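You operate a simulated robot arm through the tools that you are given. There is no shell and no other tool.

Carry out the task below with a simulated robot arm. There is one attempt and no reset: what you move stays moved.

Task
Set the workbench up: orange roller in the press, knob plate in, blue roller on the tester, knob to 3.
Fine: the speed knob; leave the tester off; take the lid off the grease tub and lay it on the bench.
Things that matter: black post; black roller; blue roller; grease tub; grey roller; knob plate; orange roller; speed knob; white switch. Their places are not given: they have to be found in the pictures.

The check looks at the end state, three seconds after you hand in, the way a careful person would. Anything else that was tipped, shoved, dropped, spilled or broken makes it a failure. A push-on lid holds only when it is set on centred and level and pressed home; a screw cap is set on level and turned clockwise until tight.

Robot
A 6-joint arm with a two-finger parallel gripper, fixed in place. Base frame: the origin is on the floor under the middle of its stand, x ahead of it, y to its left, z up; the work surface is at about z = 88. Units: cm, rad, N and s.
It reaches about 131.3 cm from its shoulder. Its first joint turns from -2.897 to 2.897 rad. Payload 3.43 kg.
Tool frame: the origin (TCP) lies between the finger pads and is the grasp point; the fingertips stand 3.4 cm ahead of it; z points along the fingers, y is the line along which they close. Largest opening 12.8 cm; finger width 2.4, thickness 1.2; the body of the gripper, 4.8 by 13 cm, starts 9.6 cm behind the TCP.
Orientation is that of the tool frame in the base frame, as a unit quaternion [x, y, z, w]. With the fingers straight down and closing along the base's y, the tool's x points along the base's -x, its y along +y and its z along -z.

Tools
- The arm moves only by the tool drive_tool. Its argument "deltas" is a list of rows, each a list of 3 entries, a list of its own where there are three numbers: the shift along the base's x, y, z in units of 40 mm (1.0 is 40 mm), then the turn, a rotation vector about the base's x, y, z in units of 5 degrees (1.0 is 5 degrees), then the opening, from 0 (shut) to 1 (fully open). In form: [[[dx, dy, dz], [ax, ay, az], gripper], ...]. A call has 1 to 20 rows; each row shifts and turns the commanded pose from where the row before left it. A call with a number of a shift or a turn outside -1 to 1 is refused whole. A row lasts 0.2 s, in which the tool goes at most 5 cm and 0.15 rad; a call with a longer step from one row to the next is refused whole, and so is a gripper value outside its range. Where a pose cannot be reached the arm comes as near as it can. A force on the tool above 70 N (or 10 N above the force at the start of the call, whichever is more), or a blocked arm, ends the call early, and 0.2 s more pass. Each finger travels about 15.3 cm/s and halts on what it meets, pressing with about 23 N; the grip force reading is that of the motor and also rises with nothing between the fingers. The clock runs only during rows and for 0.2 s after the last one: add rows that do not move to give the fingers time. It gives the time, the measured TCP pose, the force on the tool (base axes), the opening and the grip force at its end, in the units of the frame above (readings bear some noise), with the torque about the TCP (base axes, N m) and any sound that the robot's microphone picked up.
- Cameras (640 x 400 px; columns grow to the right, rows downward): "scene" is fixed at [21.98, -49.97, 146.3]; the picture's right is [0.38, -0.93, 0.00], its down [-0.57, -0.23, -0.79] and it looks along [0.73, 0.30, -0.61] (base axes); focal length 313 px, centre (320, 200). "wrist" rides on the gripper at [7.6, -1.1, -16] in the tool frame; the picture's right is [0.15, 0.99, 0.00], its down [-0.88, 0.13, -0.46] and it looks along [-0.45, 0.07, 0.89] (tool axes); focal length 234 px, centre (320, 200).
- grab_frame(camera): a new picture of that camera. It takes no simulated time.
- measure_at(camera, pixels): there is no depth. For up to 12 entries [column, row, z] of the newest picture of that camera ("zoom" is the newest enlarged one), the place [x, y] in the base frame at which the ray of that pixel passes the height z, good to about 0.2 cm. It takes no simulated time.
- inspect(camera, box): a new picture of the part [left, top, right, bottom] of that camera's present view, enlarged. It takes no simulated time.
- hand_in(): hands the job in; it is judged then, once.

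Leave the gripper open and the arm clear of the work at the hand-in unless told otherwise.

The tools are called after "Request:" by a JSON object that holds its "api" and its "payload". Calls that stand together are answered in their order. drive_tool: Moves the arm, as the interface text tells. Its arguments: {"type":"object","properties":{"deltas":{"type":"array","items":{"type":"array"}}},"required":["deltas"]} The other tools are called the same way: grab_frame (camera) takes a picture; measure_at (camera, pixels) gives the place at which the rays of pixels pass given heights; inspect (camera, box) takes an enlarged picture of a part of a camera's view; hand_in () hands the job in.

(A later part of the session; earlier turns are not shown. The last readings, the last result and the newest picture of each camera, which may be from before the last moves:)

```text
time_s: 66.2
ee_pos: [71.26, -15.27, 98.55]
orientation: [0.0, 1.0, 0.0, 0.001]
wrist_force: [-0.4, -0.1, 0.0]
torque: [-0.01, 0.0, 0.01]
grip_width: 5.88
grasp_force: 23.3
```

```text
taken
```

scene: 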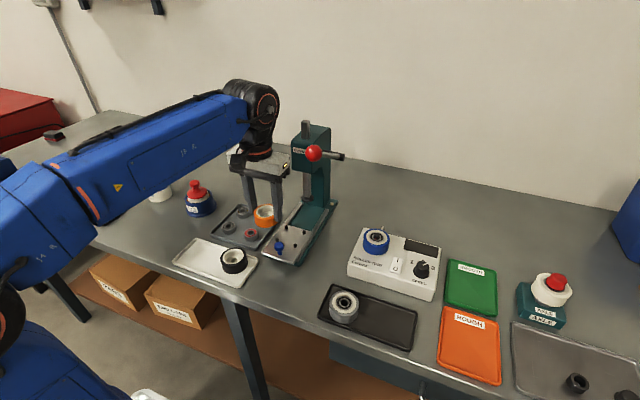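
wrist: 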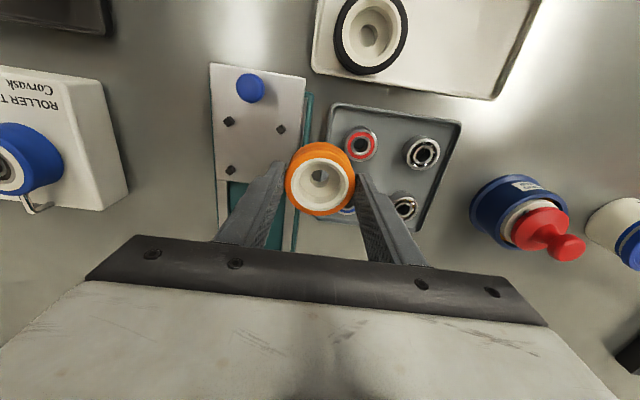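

I'll measure pins from this wrist picture and compare.

Request:
{"api": "inspect", "payload": {"camera": "wrist", "box": [200, 60, 328, 200]}}

Request:
{"api": "inspect", "payload": {"camera": "scene", "box": [220, 70, 360, 270]}}

Request:
{"api": "measure_at", "payload": {"camera": "wrist", "pixels": [[229, 121, 91], [280.5, 129, 91], [231.5, 169, 91], [229, 121, 90.4], [280.5, 129, 90.4], [231.5, 169, 90.4], [250, 88, 94]]}}

```text
2.86 times, centred on (264, 130) of wrist
```

zoom: 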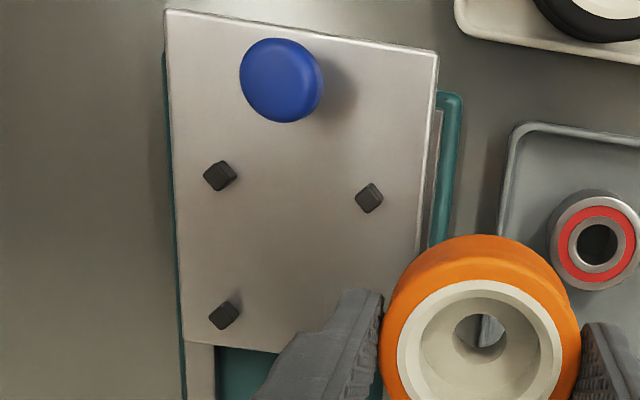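

```text
2.00 times, centred on (290, 170) of scene
```

zoom: 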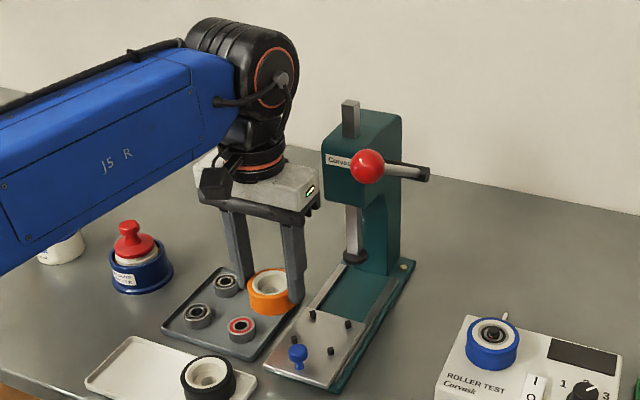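

```text
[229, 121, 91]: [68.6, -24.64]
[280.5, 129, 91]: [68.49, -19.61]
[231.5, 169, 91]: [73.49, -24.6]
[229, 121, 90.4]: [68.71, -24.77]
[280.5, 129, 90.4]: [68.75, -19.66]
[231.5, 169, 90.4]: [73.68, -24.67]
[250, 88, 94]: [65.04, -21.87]
```

Both views agree on pin-square centre ≈ (70.95, −22.0), plate top ≈ 91. I'll lower 1.4 cm for more clearance under the lever ball, then slide to y = −22.

Request:
{"api": "drive_tool", "payload": {"deltas": [[[-0.05, 0, -0.35], [0, 0, 0], 0.4], [[0, -0.56, 0], [0, 0, 0], 0.4], [[0, -0.56, 0], [0, 0, 0], 0.4], [[0, -0.56, 0], [0, 0, 0], 0.4], [[0, 0, 0], [0, 0, 0], 0.4], [[0, 0, 0], [0, 0, 0], 0.4]]}}

Request:
{"api": "inspect", "payload": {"camera": "scene", "box": [220, 100, 360, 270]}}

Request:
{"api": "inspect", "payload": {"camera": "wrist", "box": [240, 110, 400, 210]}}

```text
time_s: 67.6
ee_pos: [70.78, -21.89, 97.12]
orientation: [0.0, 1.0, 0.0, 0.001]
wrist_force: [0.0, -0.2, -0.3]
torque: [0.04, 0.02, 0.01]
grip_width: 5.89
grasp_force: 22.6
```

```text
2.35 times, centred on (290, 185) of scene
```

zoom: 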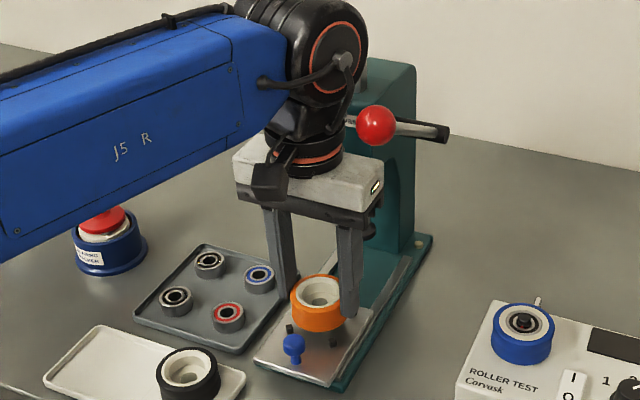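

```text
4.00 times, centred on (320, 160) of wrist
```

zoom: 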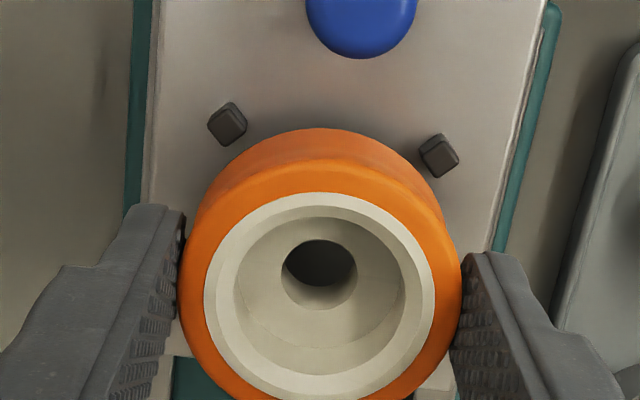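

Request:
{"api": "measure_at", "payload": {"camera": "zoom", "pixels": [[228, 122, 91.5], [440, 154, 91.5], [228, 122, 91], [440, 154, 91], [319, 300, 96], [206, 300, 96], [434, 300, 96]]}}

```text
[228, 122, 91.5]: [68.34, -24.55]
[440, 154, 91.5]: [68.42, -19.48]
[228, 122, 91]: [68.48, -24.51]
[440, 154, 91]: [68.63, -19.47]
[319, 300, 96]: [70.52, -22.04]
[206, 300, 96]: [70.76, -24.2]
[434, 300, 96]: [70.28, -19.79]
```

Request:
{"api": "inspect", "payload": {"camera": "scene", "box": [264, 215, 328, 255]}}

Request:
{"api": "drive_tool", "payload": {"deltas": [[[0, 0, 0], [0, 0, 0], 0.4]]}}

Request:
{"api": "drive_tool", "payload": {"deltas": [[[0, 0, 0], [0, 0, 0], 0.4]]}}

Request:
{"api": "drive_tool", "payload": {"deltas": [[[0, 0, 0], [0, 0, 0], 0.4]]}}

```text
10.00 times, centred on (296, 235) of scene
```

zoom: 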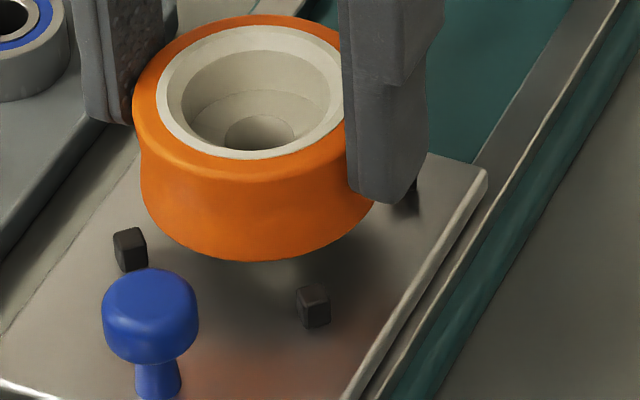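

```text
time_s: 68.0
ee_pos: [70.79, -21.95, 97.07]
orientation: [0.0, 1.0, 0.0, 0.001]
wrist_force: [0.5, -0.8, -0.6]
torque: [0.0, 0.0, -0.01]
grip_width: 5.89
grasp_force: 23.3
```

```text
time_s: 68.4
ee_pos: [70.74, -22.03, 96.96]
orientation: [0.0, 1.0, 0.0, 0.0]
wrist_force: [0.4, -0.7, -1.9]
torque: [0.0, -0.04, -0.02]
grip_width: 5.92
grasp_force: 22.8
```

```text
time_s: 68.8
ee_pos: [70.8, -22.06, 96.99]
orientation: [0.0, 1.0, 0.0, 0.001]
wrist_force: [-1.0, 0.0, -0.6]
torque: [0.0, -0.02, 0.01]
grip_width: 5.9
grasp_force: 22.9
```

Averages: TCP (70.78, −21.98, 97.03). Shift +0.26 cm in x and lower in steps until contact with the plate.

Request:
{"api": "drive_tool", "payload": {"deltas": [[[0.065, 0, 0], [0, 0, 0], 0.4], [[0, 0, -0.3], [0, 0, 0], 0.4], [[0, 0, 0], [0, 0, 0], 0.4]]}}

Request:
{"api": "inspect", "payload": {"camera": "scene", "box": [264, 215, 328, 255]}}

Request:
{"api": "inspect", "payload": {"camera": "wrist", "box": [240, 110, 400, 210]}}

```text
time_s: 69.6
ee_pos: [71.14, -21.92, 95.89]
orientation: [0.001, 1.0, -0.001, 0.002]
wrist_force: [-0.4, -0.7, 0.2]
torque: [-0.04, 0.02, 0.0]
grip_width: 5.91
grasp_force: 23.2
```

```text
10.00 times, centred on (296, 235) of scene
```

zoom: 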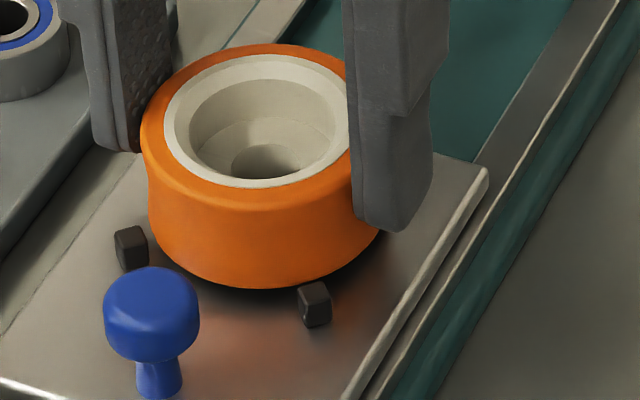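

```text
4.00 times, centred on (320, 160) of wrist
```

zoom: 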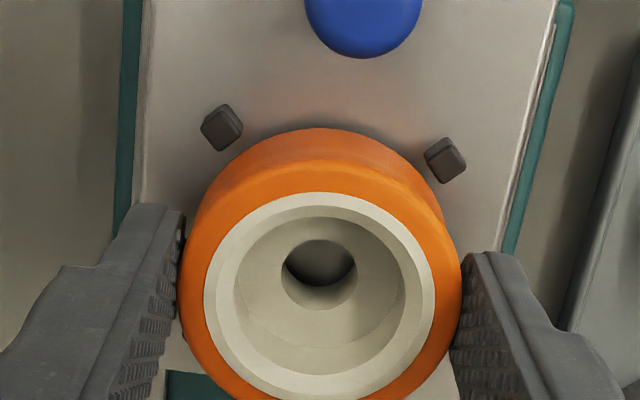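

Alignment between pins looks even. Lower in small steps.

Request:
{"api": "drive_tool", "payload": {"deltas": [[[0, 0, -0.1], [0, 0, 0], 0.4], [[0, 0, 0], [0, 0, 0], 0.4]]}}

Request:
{"api": "drive_tool", "payload": {"deltas": [[[0, 0, -0.07], [0, 0, 0], 0.4], [[0, 0, 0], [0, 0, 0], 0.4]]}}

Request:
{"api": "inspect", "payload": {"camera": "scene", "box": [264, 215, 328, 255]}}

Request:
{"api": "inspect", "payload": {"camera": "wrist", "box": [240, 110, 400, 210]}}

```text
time_s: 70.2
ee_pos: [71.13, -21.88, 95.47]
orientation: [0.0, 1.0, 0.0, 0.001]
wrist_force: [-0.2, 1.4, 0.4]
torque: [0.09, -0.02, -0.02]
grip_width: 5.9
grasp_force: 22.9
```

```text
time_s: 70.8
ee_pos: [70.97, -21.99, 95.37]
orientation: [0.0, 1.0, 0.0, 0.002]
wrist_force: [0.8, -4.2, 31.8]
torque: [-0.1, -0.11, -0.03]
grip_width: 5.93
grasp_force: 22.9
```

```text
10.00 times, centred on (296, 235) of scene
```

zoom: 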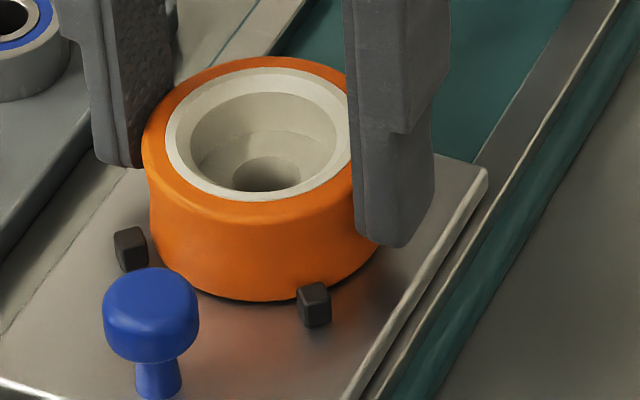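

```text
4.00 times, centred on (320, 160) of wrist
```

zoom: 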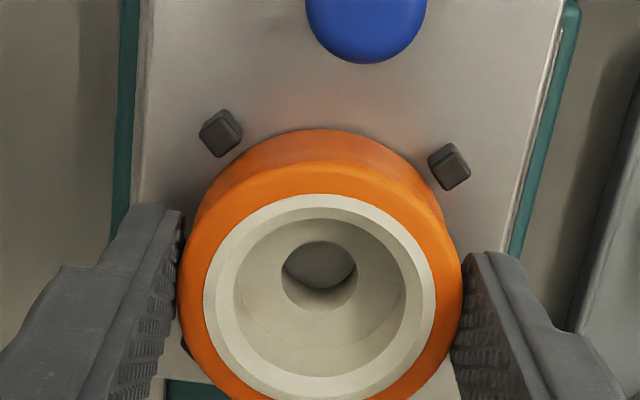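

Contact (31.8 N, nearly no torque, so it's flat on the plate). Ease up a touch and release, then lift a little and look.

Request:
{"api": "drive_tool", "payload": {"deltas": [[[0, 0, 0.04], [0, 0, 0], 0.4], [[0, 0, 0], [0, 0, 0], 0.45], [[0, 0, 0], [0, 0, 0], 0.54], [[0, 0, 0], [0, 0, 0], 0.54], [[0, 0, 0.5], [0, 0, 0], 0.54], [[0, 0, 0], [0, 0, 0], 0.54]]}}

Request:
{"api": "inspect", "payload": {"camera": "wrist", "box": [240, 110, 400, 210]}}

Request:
{"api": "inspect", "payload": {"camera": "scene", "box": [264, 215, 328, 255]}}

```text
time_s: 72.2
ee_pos: [71.15, -21.99, 97.49]
orientation: [0.0, 1.0, 0.001, 0.001]
wrist_force: [-0.1, -0.3, 0.1]
torque: [-0.01, 0.03, 0.02]
grip_width: 6.94
grasp_force: 0.2
```

```text
4.00 times, centred on (320, 160) of wrist
```

zoom: 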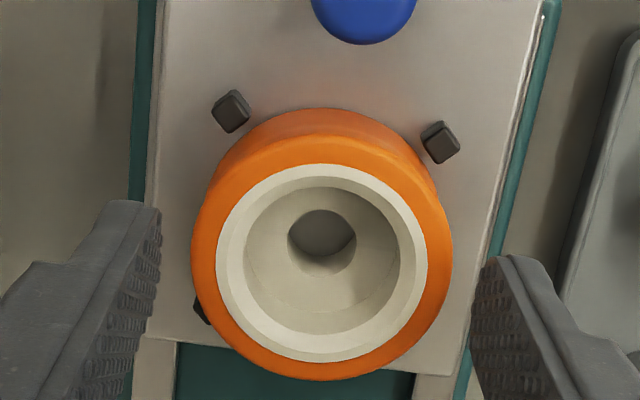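

```text
10.00 times, centred on (296, 235) of scene
```

zoom: 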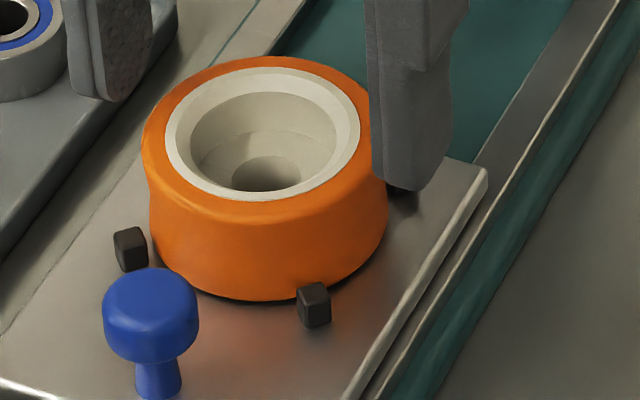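

I'll measure the roller's centre against the pins to be sure it is inside all four.

Request:
{"api": "inspect", "payload": {"camera": "wrist", "box": [240, 110, 400, 210]}}

Request:
{"api": "measure_at", "payload": {"camera": "zoom", "pixels": [[321.5, 262, 94], [231, 107, 91.7], [440, 139, 91.7], [202, 312, 91.4], [192, 255, 93.5], [452, 255, 93.5]]}}

Request:
{"api": "inspect", "payload": {"camera": "scene", "box": [272, 215, 320, 250]}}

Request:
{"api": "measure_at", "payload": {"camera": "zoom", "pixels": [[270, 180, 94], [270, 180, 93.8]]}}

```text
4.00 times, centred on (320, 160) of wrist
```

zoom: 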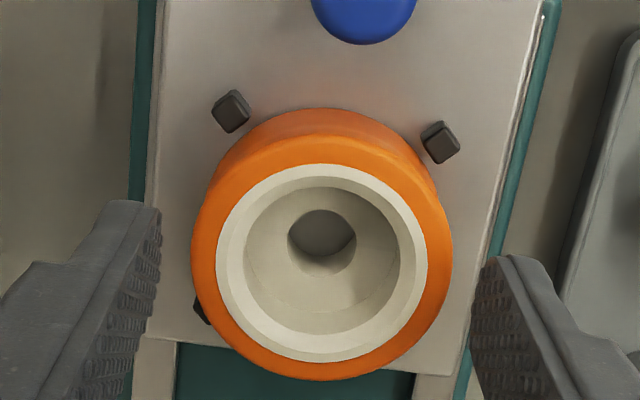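

```text
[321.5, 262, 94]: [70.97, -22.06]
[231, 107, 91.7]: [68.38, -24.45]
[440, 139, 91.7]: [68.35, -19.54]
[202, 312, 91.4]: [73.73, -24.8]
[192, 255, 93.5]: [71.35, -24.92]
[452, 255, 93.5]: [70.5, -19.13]
```

```text
11.43 times, centred on (296, 232) of scene
```

zoom: 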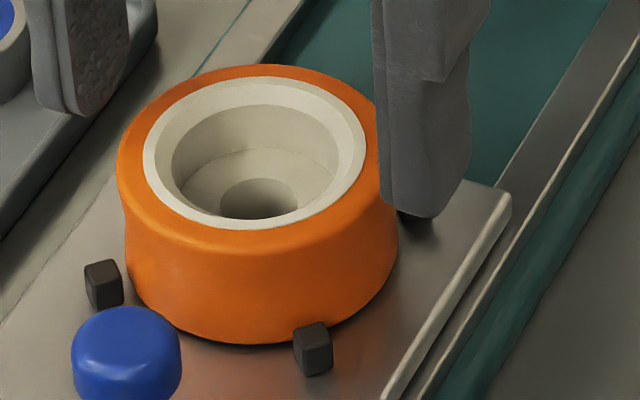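

```text
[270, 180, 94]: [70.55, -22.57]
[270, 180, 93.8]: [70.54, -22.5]
```

Roller centre (70.97, −22.06) vs pin centre (70.87, −22.0): it's properly between the pins. Next: back out in −x, close the fingers, tilt the tool back 30° (to keep the body clear of the press head and lever), to push the blue knob.

Request:
{"api": "drive_tool", "payload": {"deltas": [[[-0.3, 0, 0.1], [0, 0, 0], 0.54], [[-0.9, 0, 0], [0, 0, 0], 0.54], [[-0.9, 0, 0], [0, 0, 0], 0.54], [[-0.9, 0, 0], [0, 0, 0], 0.4], [[-0.5, 0, 0], [0, 0, 0], 0.2], [[0, 0, 0], [0, -1, 0], 0.05], [[0, 0, 0], [0, -1, 0], 0], [[0, 0, 0], [0, -1, 0], 0], [[0, 0, 0], [0, -1, 0], 0], [[0, 0, 0], [0, -1, 0], 0], [[0, 0, 0], [0, -1, 0], 0], [[0, 0, 0], [0, 0, 0], 0]]}}

Request:
{"api": "grab_frame", "payload": {"camera": "scene"}}

Request:
{"api": "grab_frame", "payload": {"camera": "wrist"}}

```text
time_s: 74.8
ee_pos: [57.1, -22.02, 97.64]
orientation: [0.0, 0.966, 0.0, 0.26]
wrist_force: [0.7, 0.2, 0.2]
torque: [-0.01, 0.0, 0.02]
grip_width: 0.0
grasp_force: 22.6
```

```text
taken
```

scene: 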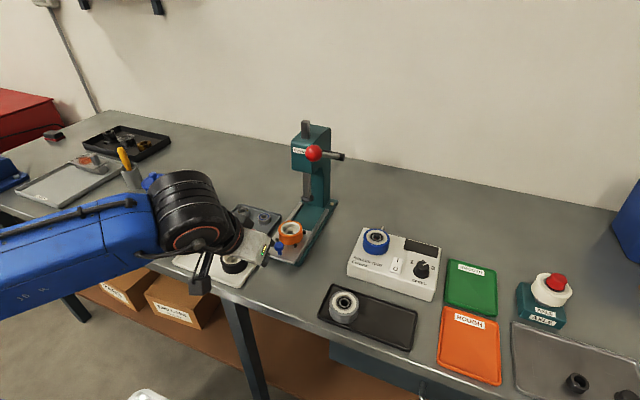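

```text
taken
```

wrist: 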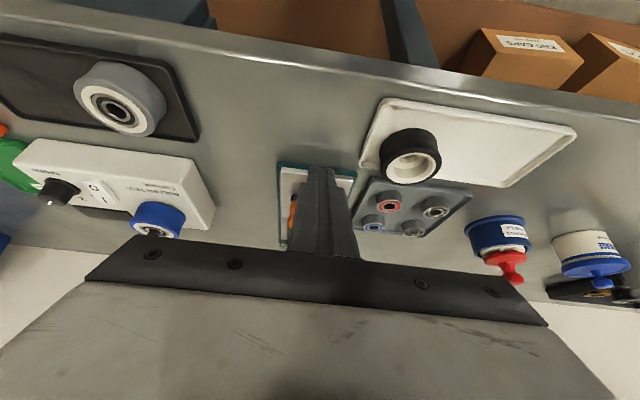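

Tilt is right. Lower to TCP z ≈ 95.7 and check the fingertip vs the knob.

Request:
{"api": "drive_tool", "payload": {"deltas": [[[0, 0, -0.475], [0, 0, 0], 0], [[0.4, 0, 0], [0, 0, 0], 0], [[0, 0, 0], [0, 0, 0], 0]]}}

Request:
{"api": "inspect", "payload": {"camera": "scene", "box": [220, 200, 320, 275]}}

Request:
{"api": "inspect", "payload": {"camera": "wrist", "box": [240, 130, 400, 250]}}

```text
time_s: 75.6
ee_pos: [58.56, -22.04, 95.84]
orientation: [0.0, 0.966, 0.0, 0.259]
wrist_force: [0.2, -0.5, 0.5]
torque: [-0.01, 0.0, 0.02]
grip_width: 0.01
grasp_force: 22.2
```

```text
5.33 times, centred on (270, 238) of scene
```

zoom: 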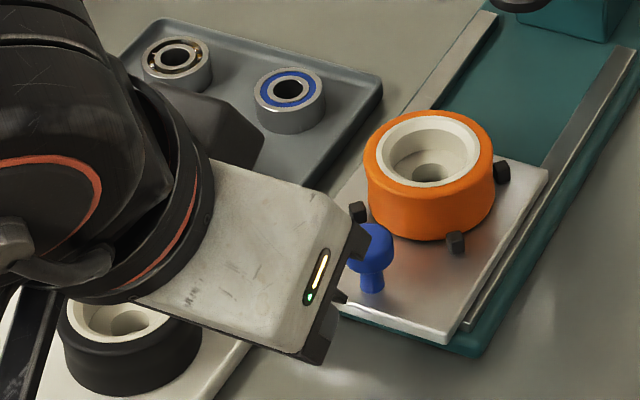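

```text
3.33 times, centred on (320, 190) of wrist
```

zoom: 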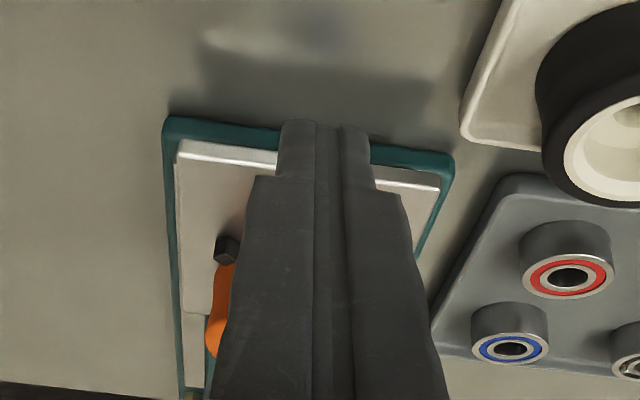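

The roller sits flat between pins; the closed fingers are lined up with the knob. Push +x slowly.

Request:
{"api": "drive_tool", "payload": {"deltas": [[[0.2, 0, 0], [0, 0, 0], 0], [[0.2, 0, 0], [0, 0, 0], 0], [[0.2, 0, 0], [0, 0, 0], 0], [[0.15, 0, 0], [0, 0, 0], 0], [[0.15, 0, 0], [0, 0, 0], 0], [[0.15, 0, 0], [0, 0, 0], 0], [[0, 0, 0], [0, 0, 0], 0]]}}

Request:
{"api": "inspect", "payload": {"camera": "scene", "box": [240, 180, 340, 270]}}

Request:
{"api": "inspect", "payload": {"camera": "wrist", "box": [240, 130, 400, 250]}}

```text
time_s: 77.2
ee_pos: [63.01, -22.19, 95.95]
orientation: [0.0, 0.966, -0.001, 0.26]
wrist_force: [0.1, -1.0, -0.2]
torque: [-0.04, 0.0, -0.02]
grip_width: 0.0
grasp_force: 22.9
```

```text
4.44 times, centred on (290, 225) of scene
```

zoom: 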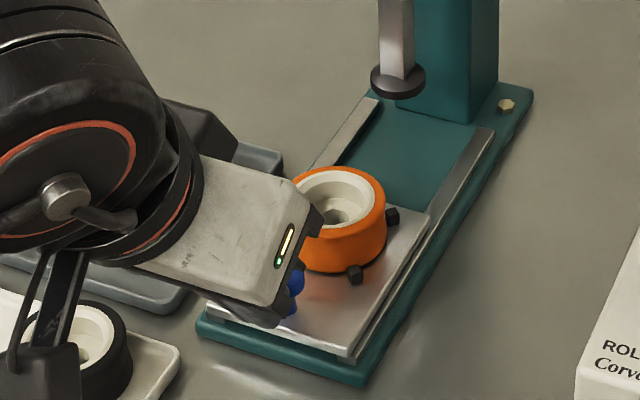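

```text
3.33 times, centred on (320, 190) of wrist
```

zoom: 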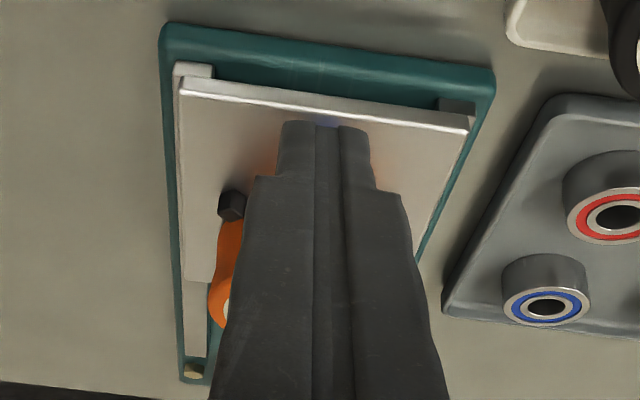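

Plate slides with the roller. Continue pushing.

Request:
{"api": "drive_tool", "payload": {"deltas": [[[0.15, 0, 0], [0, 0, 0], 0], [[0.15, 0, 0], [0, 0, 0], 0], [[0.15, 0, 0], [0, 0, 0], 0], [[0.15, 0, 0], [0, 0, 0], 0], [[0.15, 0, 0], [0, 0, 0], 0], [[0.15, 0, 0], [0, 0, 0], 0], [[0.15, 0, 0], [0, 0, 0], 0], [[0.15, 0, 0], [0, 0, 0], 0], [[0, 0, 0], [0, 0, 0], 0]]}}

Request:
{"api": "inspect", "payload": {"camera": "scene", "box": [240, 130, 370, 270]}}

Request:
{"api": "inspect", "payload": {"camera": "wrist", "box": [240, 130, 400, 250]}}

```text
time_s: 79.2
ee_pos: [67.68, -21.89, 95.86]
orientation: [0.001, 0.966, 0.0, 0.26]
wrist_force: [1.1, 0.0, -0.2]
torque: [-0.04, -0.01, 0.0]
grip_width: 0.0
grasp_force: 23.1
```

```text
2.86 times, centred on (305, 200) of scene
```

zoom: 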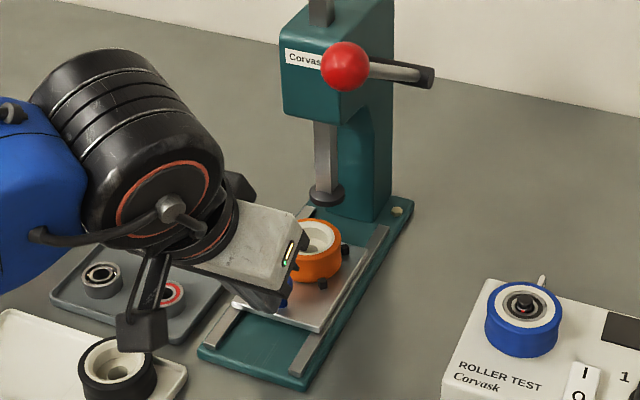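

```text
3.33 times, centred on (320, 190) of wrist
```

zoom: 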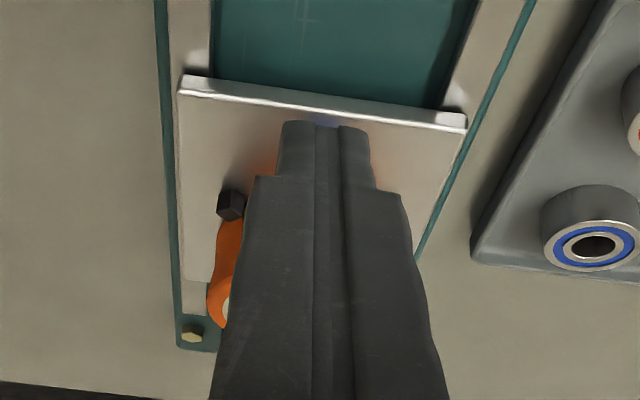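

Moving well. Continue the last ~3 cm more slowly, watching for the stop.

Request:
{"api": "drive_tool", "payload": {"deltas": [[[0.1, 0, 0], [0, 0, 0], 0], [[0.1, 0, 0], [0, 0, 0], 0], [[0.1, 0, 0], [0, 0, 0], 0], [[0.1, 0, 0], [0, 0, 0], 0], [[0.1, 0, 0], [0, 0, 0], 0], [[0.1, 0, 0], [0, 0, 0], 0], [[0, 0, 0], [0, 0, 0], 0]]}}

Request:
{"api": "inspect", "payload": {"camera": "scene", "box": [260, 170, 350, 250]}}

Request:
{"api": "inspect", "payload": {"camera": "wrist", "box": [240, 130, 400, 250]}}

```text
time_s: 80.8
ee_pos: [70.05, -21.97, 95.89]
orientation: [0.0, 0.966, 0.0, 0.26]
wrist_force: [-0.4, 0.1, -1.0]
torque: [0.01, 0.04, 0.02]
grip_width: 0.0
grasp_force: 23.1
```

```text
5.00 times, centred on (305, 210) of scene
```

zoom: 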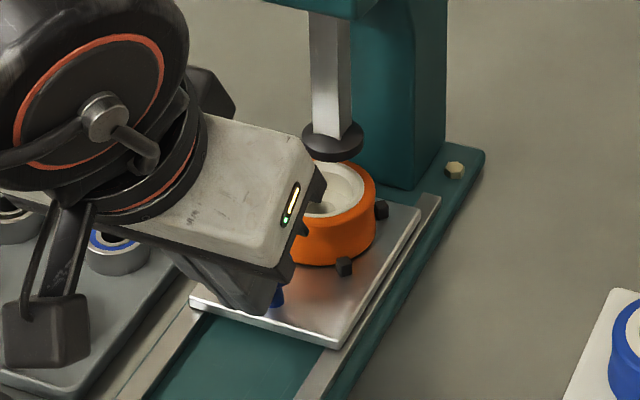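

```text
3.33 times, centred on (320, 190) of wrist
```

zoom: 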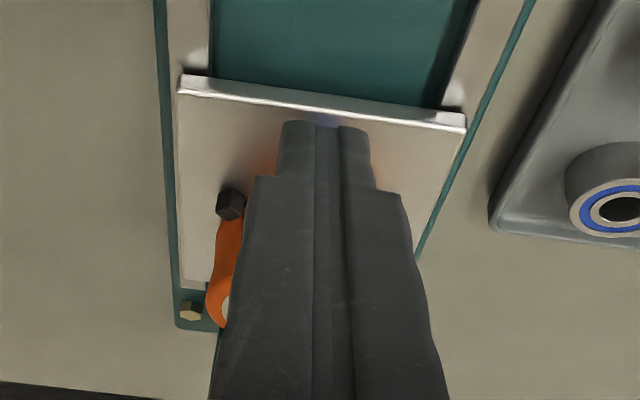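

Roller is nearly under the ram. Continue in small steps until the stop is felt.

Request:
{"api": "drive_tool", "payload": {"deltas": [[[0.05, 0, 0], [0, 0, 0], 0], [[0.05, 0, 0], [0, 0, 0], 0], [[0.05, 0, 0], [0, 0, 0], 0], [[0, 0, 0], [0, 0, 0], 0]]}}

Request:
{"api": "inspect", "payload": {"camera": "scene", "box": [260, 170, 350, 250]}}

```text
time_s: 81.8
ee_pos: [70.68, -22.03, 95.86]
orientation: [0.0, 0.966, -0.001, 0.26]
wrist_force: [-0.4, 0.3, -0.3]
torque: [0.04, 0.01, -0.03]
grip_width: 0.0
grasp_force: 23.4
```

```text
5.00 times, centred on (305, 210) of scene
```

zoom: 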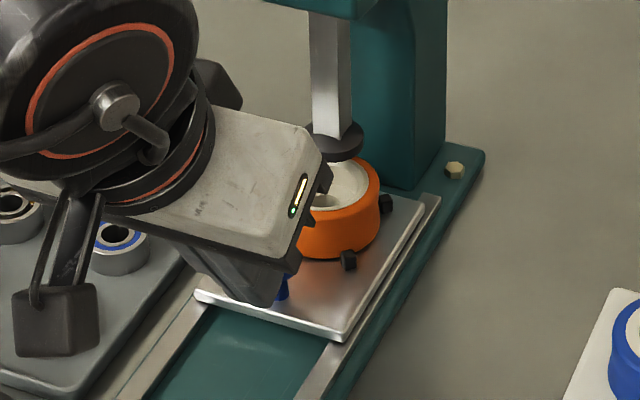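

Request:
{"api": "drive_tool", "payload": {"deltas": [[[0.05, 0, 0], [0, 0, 0], 0], [[0.05, 0, 0], [0, 0, 0], 0], [[0.05, 0, 0], [0, 0, 0], 0], [[0, 0, 0], [0, 0, 0], 0]]}}

Request:
{"api": "inspect", "payload": {"camera": "scene", "box": [260, 170, 350, 250]}}

Request:
{"api": "inspect", "payload": {"camera": "wrist", "box": [240, 130, 400, 250]}}

```text
time_s: 82.8
ee_pos: [71.26, -22.03, 95.87]
orientation: [0.0, 0.966, -0.001, 0.26]
wrist_force: [0.4, -0.3, -1.3]
torque: [0.03, -0.01, 0.01]
grip_width: 0.0
grasp_force: 23.1
```

```text
5.00 times, centred on (305, 210) of scene
```

zoom: 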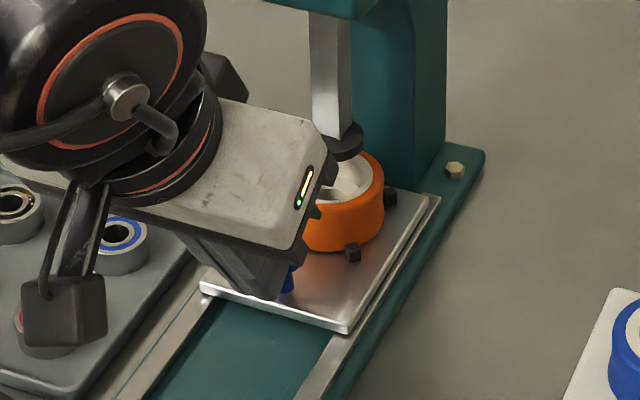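

```text
3.33 times, centred on (320, 190) of wrist
```

zoom: 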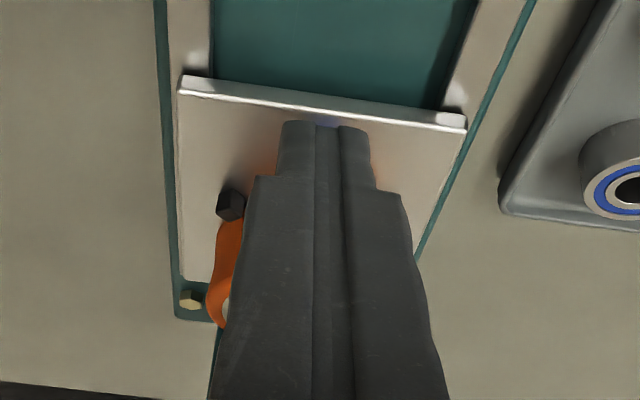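

I'll measure how far the plate has come and where the ram foot is.

Request:
{"api": "grab_frame", "payload": {"camera": "scene"}}

Request:
{"api": "measure_at", "payload": {"camera": "scene", "pixels": [[311, 234.6, 90.5], [293.4, 262.9, 90.5], [307.6, 198, 96], [307.6, 198, 97], [307.6, 198, 98], [314.6, 218.4, 91.3], [322, 207.2, 91.3], [331, 202, 89]]}}

Request:
{"api": "inspect", "payload": {"camera": "scene", "box": [285, 185, 341, 220]}}

```text
taken
```

scene: 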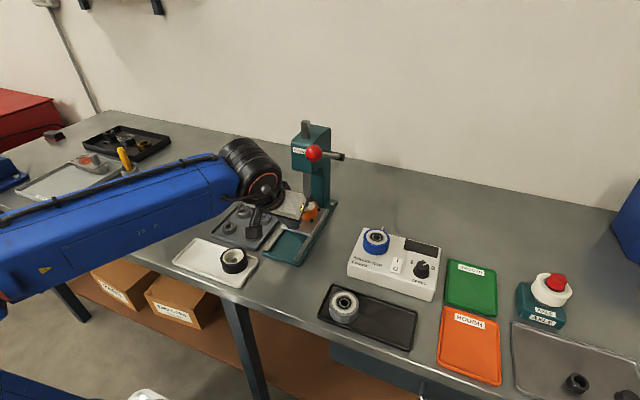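

```text
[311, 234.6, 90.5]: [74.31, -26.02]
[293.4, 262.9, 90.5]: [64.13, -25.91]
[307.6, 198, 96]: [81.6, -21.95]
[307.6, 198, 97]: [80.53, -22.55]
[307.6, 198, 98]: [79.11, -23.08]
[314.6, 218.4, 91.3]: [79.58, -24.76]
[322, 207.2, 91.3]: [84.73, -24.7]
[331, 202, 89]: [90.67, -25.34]
```

```text
11.43 times, centred on (313, 202) of scene
```

zoom: 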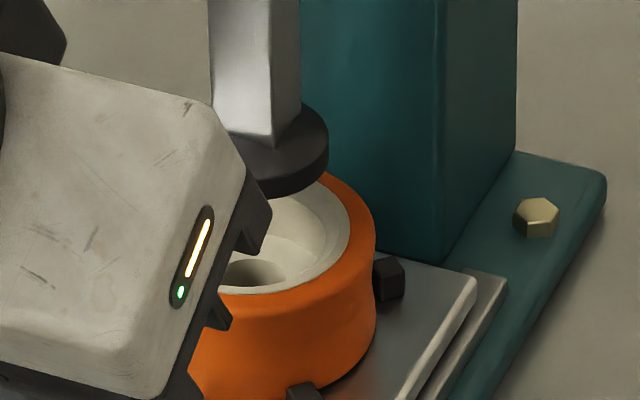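

The plate has moved 10.2 cm and its rear edge is nearly at the column. A bit more until it meets the stop.

Request:
{"api": "drive_tool", "payload": {"deltas": [[[0.04, 0, 0], [0, 0, 0], 0], [[0.04, 0, 0], [0, 0, 0], 0], [[0, 0, 0], [0, 0, 0], 0]]}}

Request:
{"api": "inspect", "payload": {"camera": "scene", "box": [285, 185, 341, 220]}}

```text
time_s: 83.6
ee_pos: [71.55, -22.01, 95.84]
orientation: [0.001, 0.966, -0.001, 0.26]
wrist_force: [-0.3, 0.5, 0.4]
torque: [-0.03, 0.03, 0.01]
grip_width: 0.0
grasp_force: 23.2
```

```text
11.43 times, centred on (313, 202) of scene
```

zoom: 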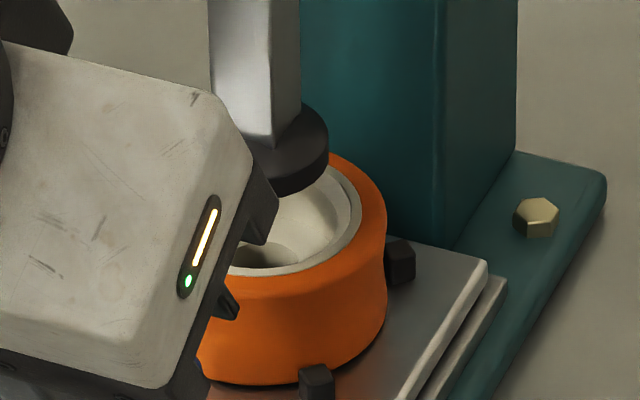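

Request:
{"api": "drive_tool", "payload": {"deltas": [[[0.04, 0, 0], [0, 0, 0], 0], [[0.03, 0, 0], [0, 0, 0], 0], [[0, 0, 0], [0, 0, 0], 0]]}}

Request:
{"api": "drive_tool", "payload": {"deltas": [[[0.03, 0, 0], [0, 0, 0], 0], [[0.03, 0, 0], [0, 0, 0], 0], [[0, 0, 0], [0, 0, 0], 0]]}}

Request:
{"api": "inspect", "payload": {"camera": "scene", "box": [285, 185, 341, 220]}}

```text
time_s: 84.4
ee_pos: [71.86, -22.09, 95.91]
orientation: [-0.001, 0.966, 0.0, 0.26]
wrist_force: [0.3, 0.1, 0.1]
torque: [-0.01, 0.02, 0.02]
grip_width: 0.0
grasp_force: 22.6
```

```text
time_s: 85.2
ee_pos: [72.01, -22.09, 95.91]
orientation: [-0.001, 0.966, 0.0, 0.259]
wrist_force: [-10.6, 0.7, 1.6]
torque: [0.1, 0.22, 0.02]
grip_width: 0.04
grasp_force: 23.1
```

```text
11.43 times, centred on (313, 202) of scene
```

zoom: 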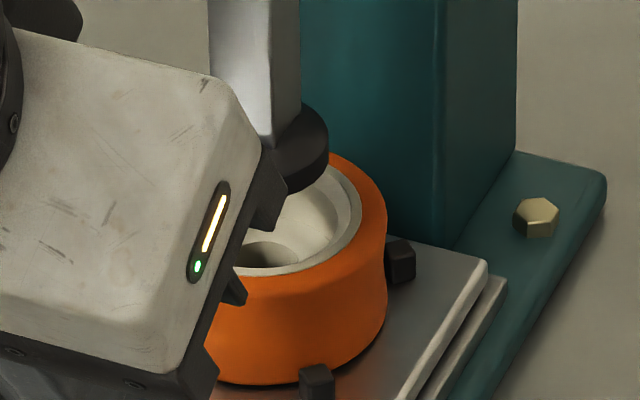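

Resistance appears (−10.6 N) with no plate motion since the last picture – that's the stop. One tiny push more to confirm.

Request:
{"api": "drive_tool", "payload": {"deltas": [[[0.03, 0, 0], [0, 0, 0], 0], [[0, 0, 0], [0, 0, 0], 0], [[0, 0, 0], [0, 0, 0], 0]]}}

Request:
{"api": "inspect", "payload": {"camera": "scene", "box": [285, 185, 341, 220]}}

```text
time_s: 86.0
ee_pos: [72.03, -21.99, 95.99]
orientation: [-0.001, 0.966, 0.0, 0.259]
wrist_force: [-41.3, -1.8, -6.1]
torque: [-0.11, 1.16, -0.01]
grip_width: 0.0
grasp_force: 22.5
```

```text
11.43 times, centred on (313, 202) of scene
```

zoom: 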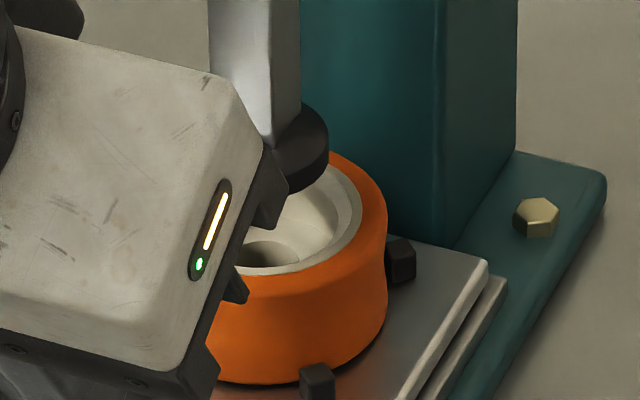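

The plate is fully home against its stop. Now back off, then return the tool upright and raise.

Request:
{"api": "drive_tool", "payload": {"deltas": [[[-0.1, 0, 0], [0, 0, 0], 0], [[-0.3, 0, 0], [0, 0, 0], 0], [[-0.8, 0, 0], [0, 0, 0], 0], [[-0.9, 0, 0], [0, 0, 0], 0], [[-0.9, 0, 0], [0, 0, 0], 0], [[-0.9, 0, 0], [0, 0, 0], 0], [[0, 0, 0.3], [0, 1, 0], 0], [[0, 0, 0.5], [0, 1, 0], 0], [[0, 0, 0.5], [0, 1, 0], 0], [[0, 0, 0.5], [0, 1, 0], 0], [[0, 0, 0.5], [0, 1, 0], 0.1], [[0, 0, 0.5], [0, 1, 0], 0.2], [[0, 0, 0], [0, 0, 0], 0.3]]}}

Request:
{"api": "grab_frame", "payload": {"camera": "scene"}}

Request:
{"api": "inspect", "payload": {"camera": "scene", "box": [255, 130, 355, 270]}}

```text
time_s: 88.8
ee_pos: [56.47, -22.23, 107.23]
orientation: [0.0, 1.0, 0.0, 0.001]
wrist_force: [0.3, -0.3, 0.2]
torque: [0.02, -0.01, 0.0]
grip_width: 3.83
grasp_force: 0.0
```

```text
taken
```

scene: 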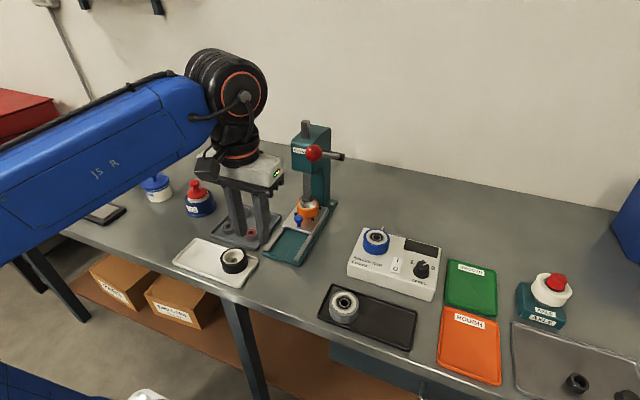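

```text
2.86 times, centred on (305, 200) of scene
```

zoom: 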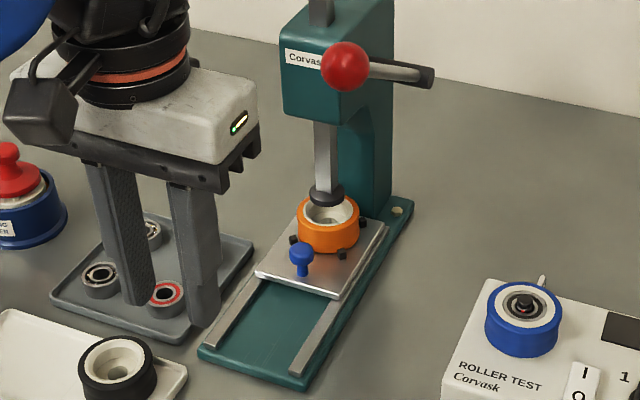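

Press setup complete: roller under the ram, plate in. Now to the grease tub: move along +y at x ≈ 57 for a wrist view.

Request:
{"api": "drive_tool", "payload": {"deltas": [[[0, 1, 0], [0, 0, 0], 0.4], [[0, 1, 0], [0, 0, 0], 0.4], [[0, 1, 0], [0, 0, 0], 0.4], [[0, 1, 0], [0, 0, 0], 0.4], [[0, 1, 0], [0, 0, 0], 0.4], [[0, 1, 0], [0, 0, 0], 0.4], [[0, 1, 0], [0, 0, 0], 0.4], [[0, 1, 0], [0, 0, 0], 0.4], [[0, 1, 0], [0, 0, 0], 0.4], [[0, 1, 0], [0, 0, 0], 0.4], [[0, 0, 0], [0, 0, 0], 0.4]]}}

Request:
{"api": "grab_frame", "payload": {"camera": "wrist"}}

Request:
{"api": "grab_frame", "payload": {"camera": "scene"}}

```text
time_s: 91.2
ee_pos: [56.68, 18.08, 107.16]
orientation: [0.001, 1.0, 0.0, 0.001]
wrist_force: [0.0, -1.0, -0.1]
torque: [0.03, 0.0, 0.01]
grip_width: 5.1
grasp_force: 0.1
```

```text
taken
```

wrist: 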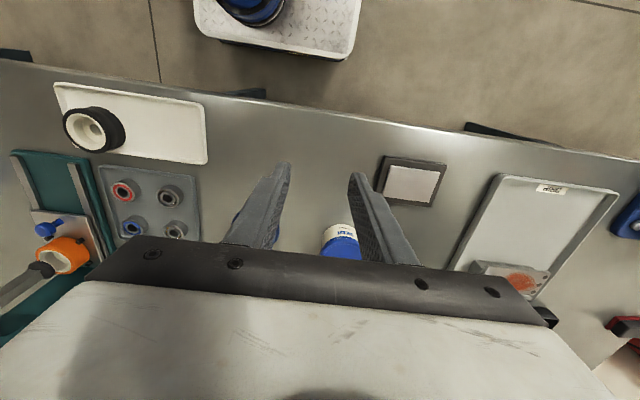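

```text
taken
```

scene: 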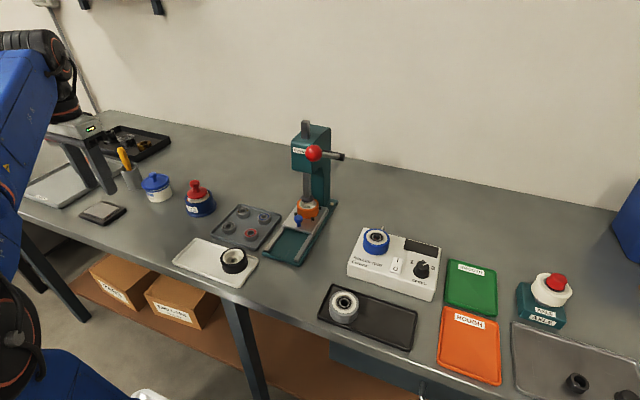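

Tub is ahead in +x. I'll raise a little and go +8 cm in x to see it.

Request:
{"api": "drive_tool", "payload": {"deltas": [[[0.5, 0, 0.7], [0, 0, 0], 0.4], [[0.8, 0, 0.4], [0, 0, 0], 0.4], [[0.7, 0, 0], [0, 0, 0], 0.4], [[0, 0, 0], [0, 0, 0], 0.4]]}}

Request:
{"api": "grab_frame", "payload": {"camera": "wrist"}}

Request:
{"api": "inspect", "payload": {"camera": "wrist", "box": [260, 130, 420, 230]}}

Request:
{"api": "inspect", "payload": {"camera": "scene", "box": [60, 120, 220, 230]}}

```text
time_s: 92.2
ee_pos: [64.59, 18.04, 111.73]
orientation: [0.0, 1.0, 0.0, 0.001]
wrist_force: [-0.2, 1.0, -0.3]
torque: [-0.04, -0.02, 0.0]
grip_width: 5.12
grasp_force: 0.0
```

```text
taken
```

wrist: 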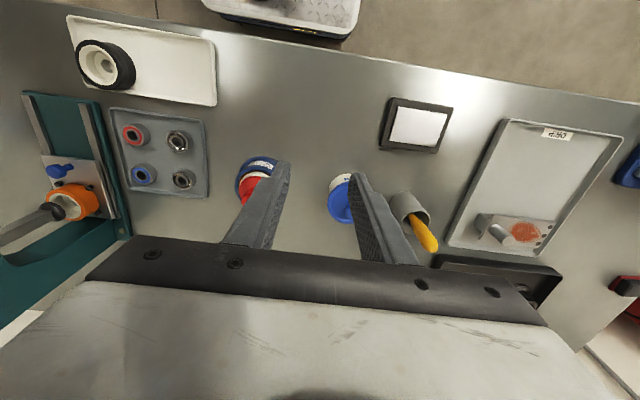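

```text
4.00 times, centred on (340, 180) of wrist
```

zoom: 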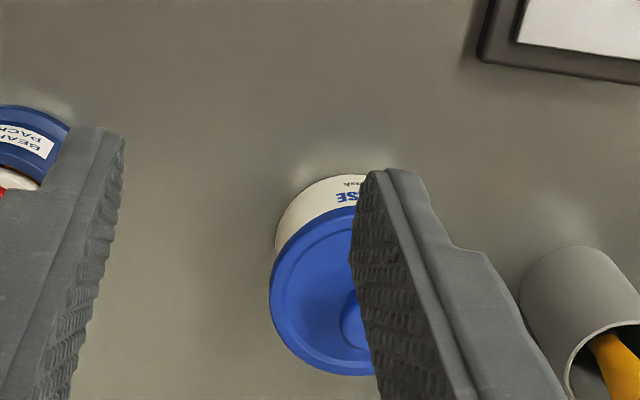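

```text
3.64 times, centred on (140, 175) of scene
```

zoom: 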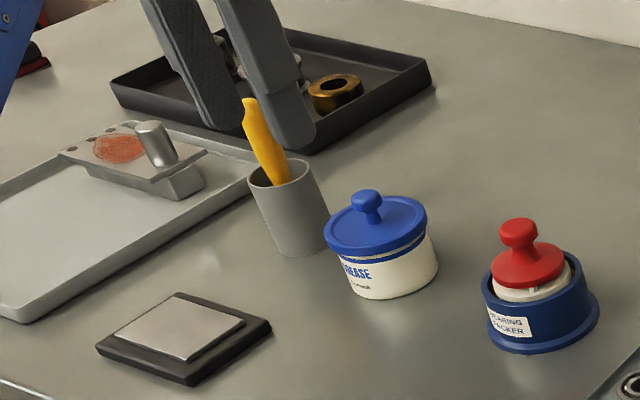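

Request:
{"api": "measure_at", "payload": {"camera": "zoom", "pixels": [[365, 200, 97], [365, 200, 98], [365, 200, 99], [375, 228, 95], [375, 228, 96], [325, 228, 95.5], [427, 228, 95.5], [395, 298, 88], [250, 105, 104], [250, 105, 108], [290, 175, 96], [310, 255, 88]]}}

Request:
{"api": "measure_at", "payload": {"camera": "wrist", "pixels": [[343, 202, 95], [343, 202, 96], [348, 211, 98], [428, 240, 104], [428, 240, 108], [410, 205, 95]]}}

```text
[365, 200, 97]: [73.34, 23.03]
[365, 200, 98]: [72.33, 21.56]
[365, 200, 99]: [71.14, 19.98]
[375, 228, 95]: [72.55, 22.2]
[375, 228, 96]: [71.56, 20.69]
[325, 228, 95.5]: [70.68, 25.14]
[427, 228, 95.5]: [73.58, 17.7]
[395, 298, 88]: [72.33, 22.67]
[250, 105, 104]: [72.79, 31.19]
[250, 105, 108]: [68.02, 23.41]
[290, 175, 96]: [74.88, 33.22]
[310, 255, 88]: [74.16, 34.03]
```

```text
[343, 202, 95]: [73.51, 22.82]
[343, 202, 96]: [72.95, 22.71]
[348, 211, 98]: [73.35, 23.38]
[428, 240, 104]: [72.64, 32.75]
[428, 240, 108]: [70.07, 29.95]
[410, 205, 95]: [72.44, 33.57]
```

Tub centre ≈ (73, 22.6), lid top ≈ z 95, knob top ≈ 97.3; the yellow tool's top ≈ z 104 at y 32. I move above the lid for a centred look.

Request:
{"api": "drive_tool", "payload": {"deltas": [[[0.6, 0.55, 0], [0, 0, 0], 0.4], [[0.6, 0.55, -0.2], [0, 0, 0], 0.4], [[0.5, 0, -0.3], [0, 0, 0], 0.4], [[0, 0, -0.4], [0, 0, 0], 0.4], [[0, 0, 0], [0, 0, 0], 0.4]]}}

Request:
{"api": "grab_frame", "payload": {"camera": "wrist"}}

Request:
{"api": "inspect", "payload": {"camera": "wrist", "box": [240, 110, 400, 210]}}

Request:
{"api": "inspect", "payload": {"camera": "scene", "box": [60, 120, 220, 230]}}

```text
time_s: 93.4
ee_pos: [71.44, 22.36, 108.19]
orientation: [0.001, 1.0, 0.0, 0.001]
wrist_force: [0.4, 0.2, 0.6]
torque: [-0.01, -0.03, 0.01]
grip_width: 5.09
grasp_force: 0.1
```

```text
taken
```

wrist: 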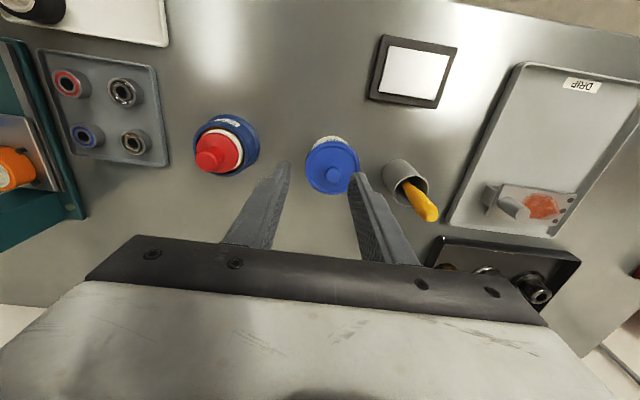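

```text
4.00 times, centred on (320, 160) of wrist
```

zoom: 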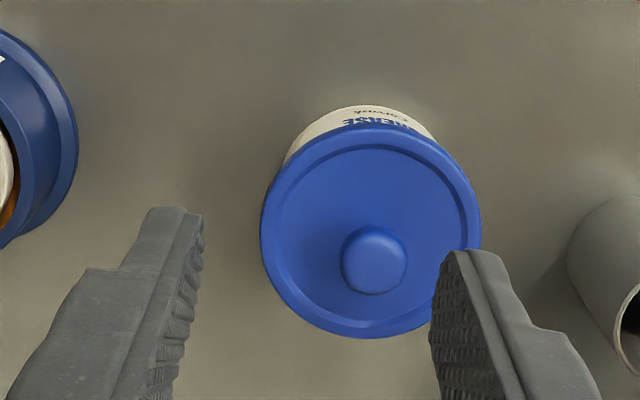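

```text
3.64 times, centred on (140, 175) of scene
```

zoom: 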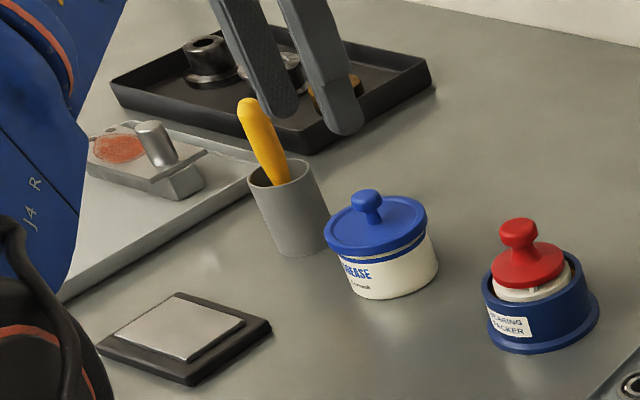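

Request:
{"api": "measure_at", "payload": {"camera": "wrist", "pixels": [[332.75, 168, 95], [332.75, 168, 94.5], [333.75, 174.5, 97], [333.75, 174.5, 97.5], [305, 168, 95], [360.5, 168, 95], [332.75, 141.5, 95], [332.75, 194, 95]]}}

Request:
{"api": "measure_at", "payload": {"camera": "zoom", "pixels": [[376, 227, 94.5], [376, 227, 95], [366, 201, 97], [366, 201, 97.5], [352, 201, 97.2], [382, 201, 97.2], [325, 240, 94.5], [428, 222, 94.5]]}}

```text
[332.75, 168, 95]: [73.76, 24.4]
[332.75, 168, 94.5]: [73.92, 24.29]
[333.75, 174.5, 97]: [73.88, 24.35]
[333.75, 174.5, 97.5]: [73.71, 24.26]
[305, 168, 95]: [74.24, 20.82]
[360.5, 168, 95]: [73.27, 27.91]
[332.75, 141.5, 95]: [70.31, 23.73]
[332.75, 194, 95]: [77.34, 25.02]
```

```text
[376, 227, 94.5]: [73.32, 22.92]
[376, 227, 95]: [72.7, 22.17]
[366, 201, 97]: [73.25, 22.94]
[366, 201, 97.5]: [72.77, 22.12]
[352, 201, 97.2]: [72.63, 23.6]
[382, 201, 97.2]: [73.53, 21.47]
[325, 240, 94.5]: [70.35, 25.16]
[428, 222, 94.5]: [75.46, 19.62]
```

Triangulation gives lid top ≈ z 93.7, knob top ≈ z 96.1, centre ≈ (74.15, 24.3). I'll centre over it with a 4 cm opening and lower to z ≈ 101.

Request:
{"api": "drive_tool", "payload": {"deltas": [[[0.68, 0.48, 0], [0, 0, 0], 0.33], [[0, 0, -0.6], [0, 0, 0], 0.33], [[0, 0, -0.6], [0, 0, 0], 0.33], [[0, 0, -0.5], [0, 0, 0], 0.33], [[0, 0, 0], [0, 0, 0], 0.33]]}}

Request:
{"api": "inspect", "payload": {"camera": "wrist", "box": [240, 110, 400, 210]}}

Request:
{"api": "inspect", "payload": {"camera": "scene", "box": [60, 120, 220, 230]}}

```text
time_s: 94.6
ee_pos: [74.13, 24.25, 101.16]
orientation: [-0.001, 1.0, 0.0, 0.001]
wrist_force: [-0.2, 0.0, 0.0]
torque: [-0.01, 0.01, -0.02]
grip_width: 4.19
grasp_force: 0.1
```

```text
4.00 times, centred on (320, 160) of wrist
```

zoom: 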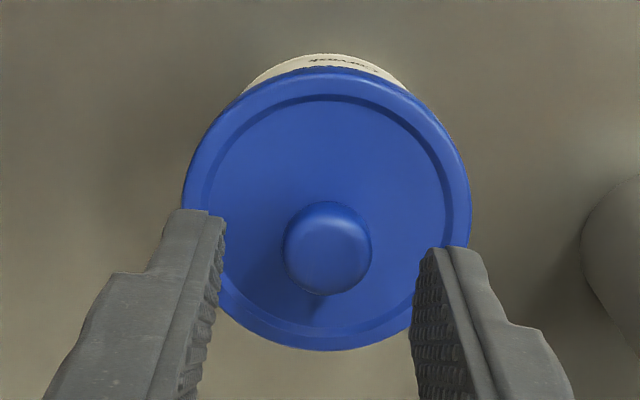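

```text
3.64 times, centred on (140, 175) of scene
```

zoom: 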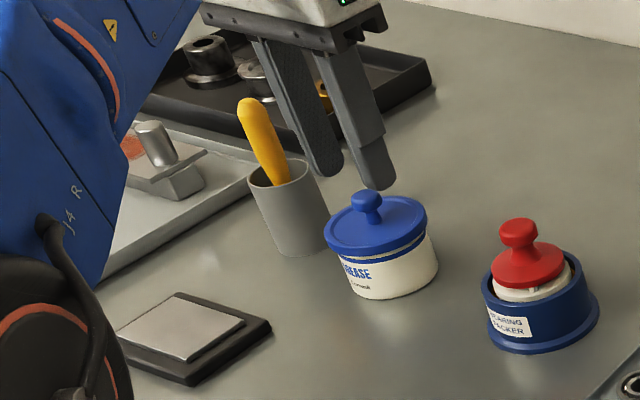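

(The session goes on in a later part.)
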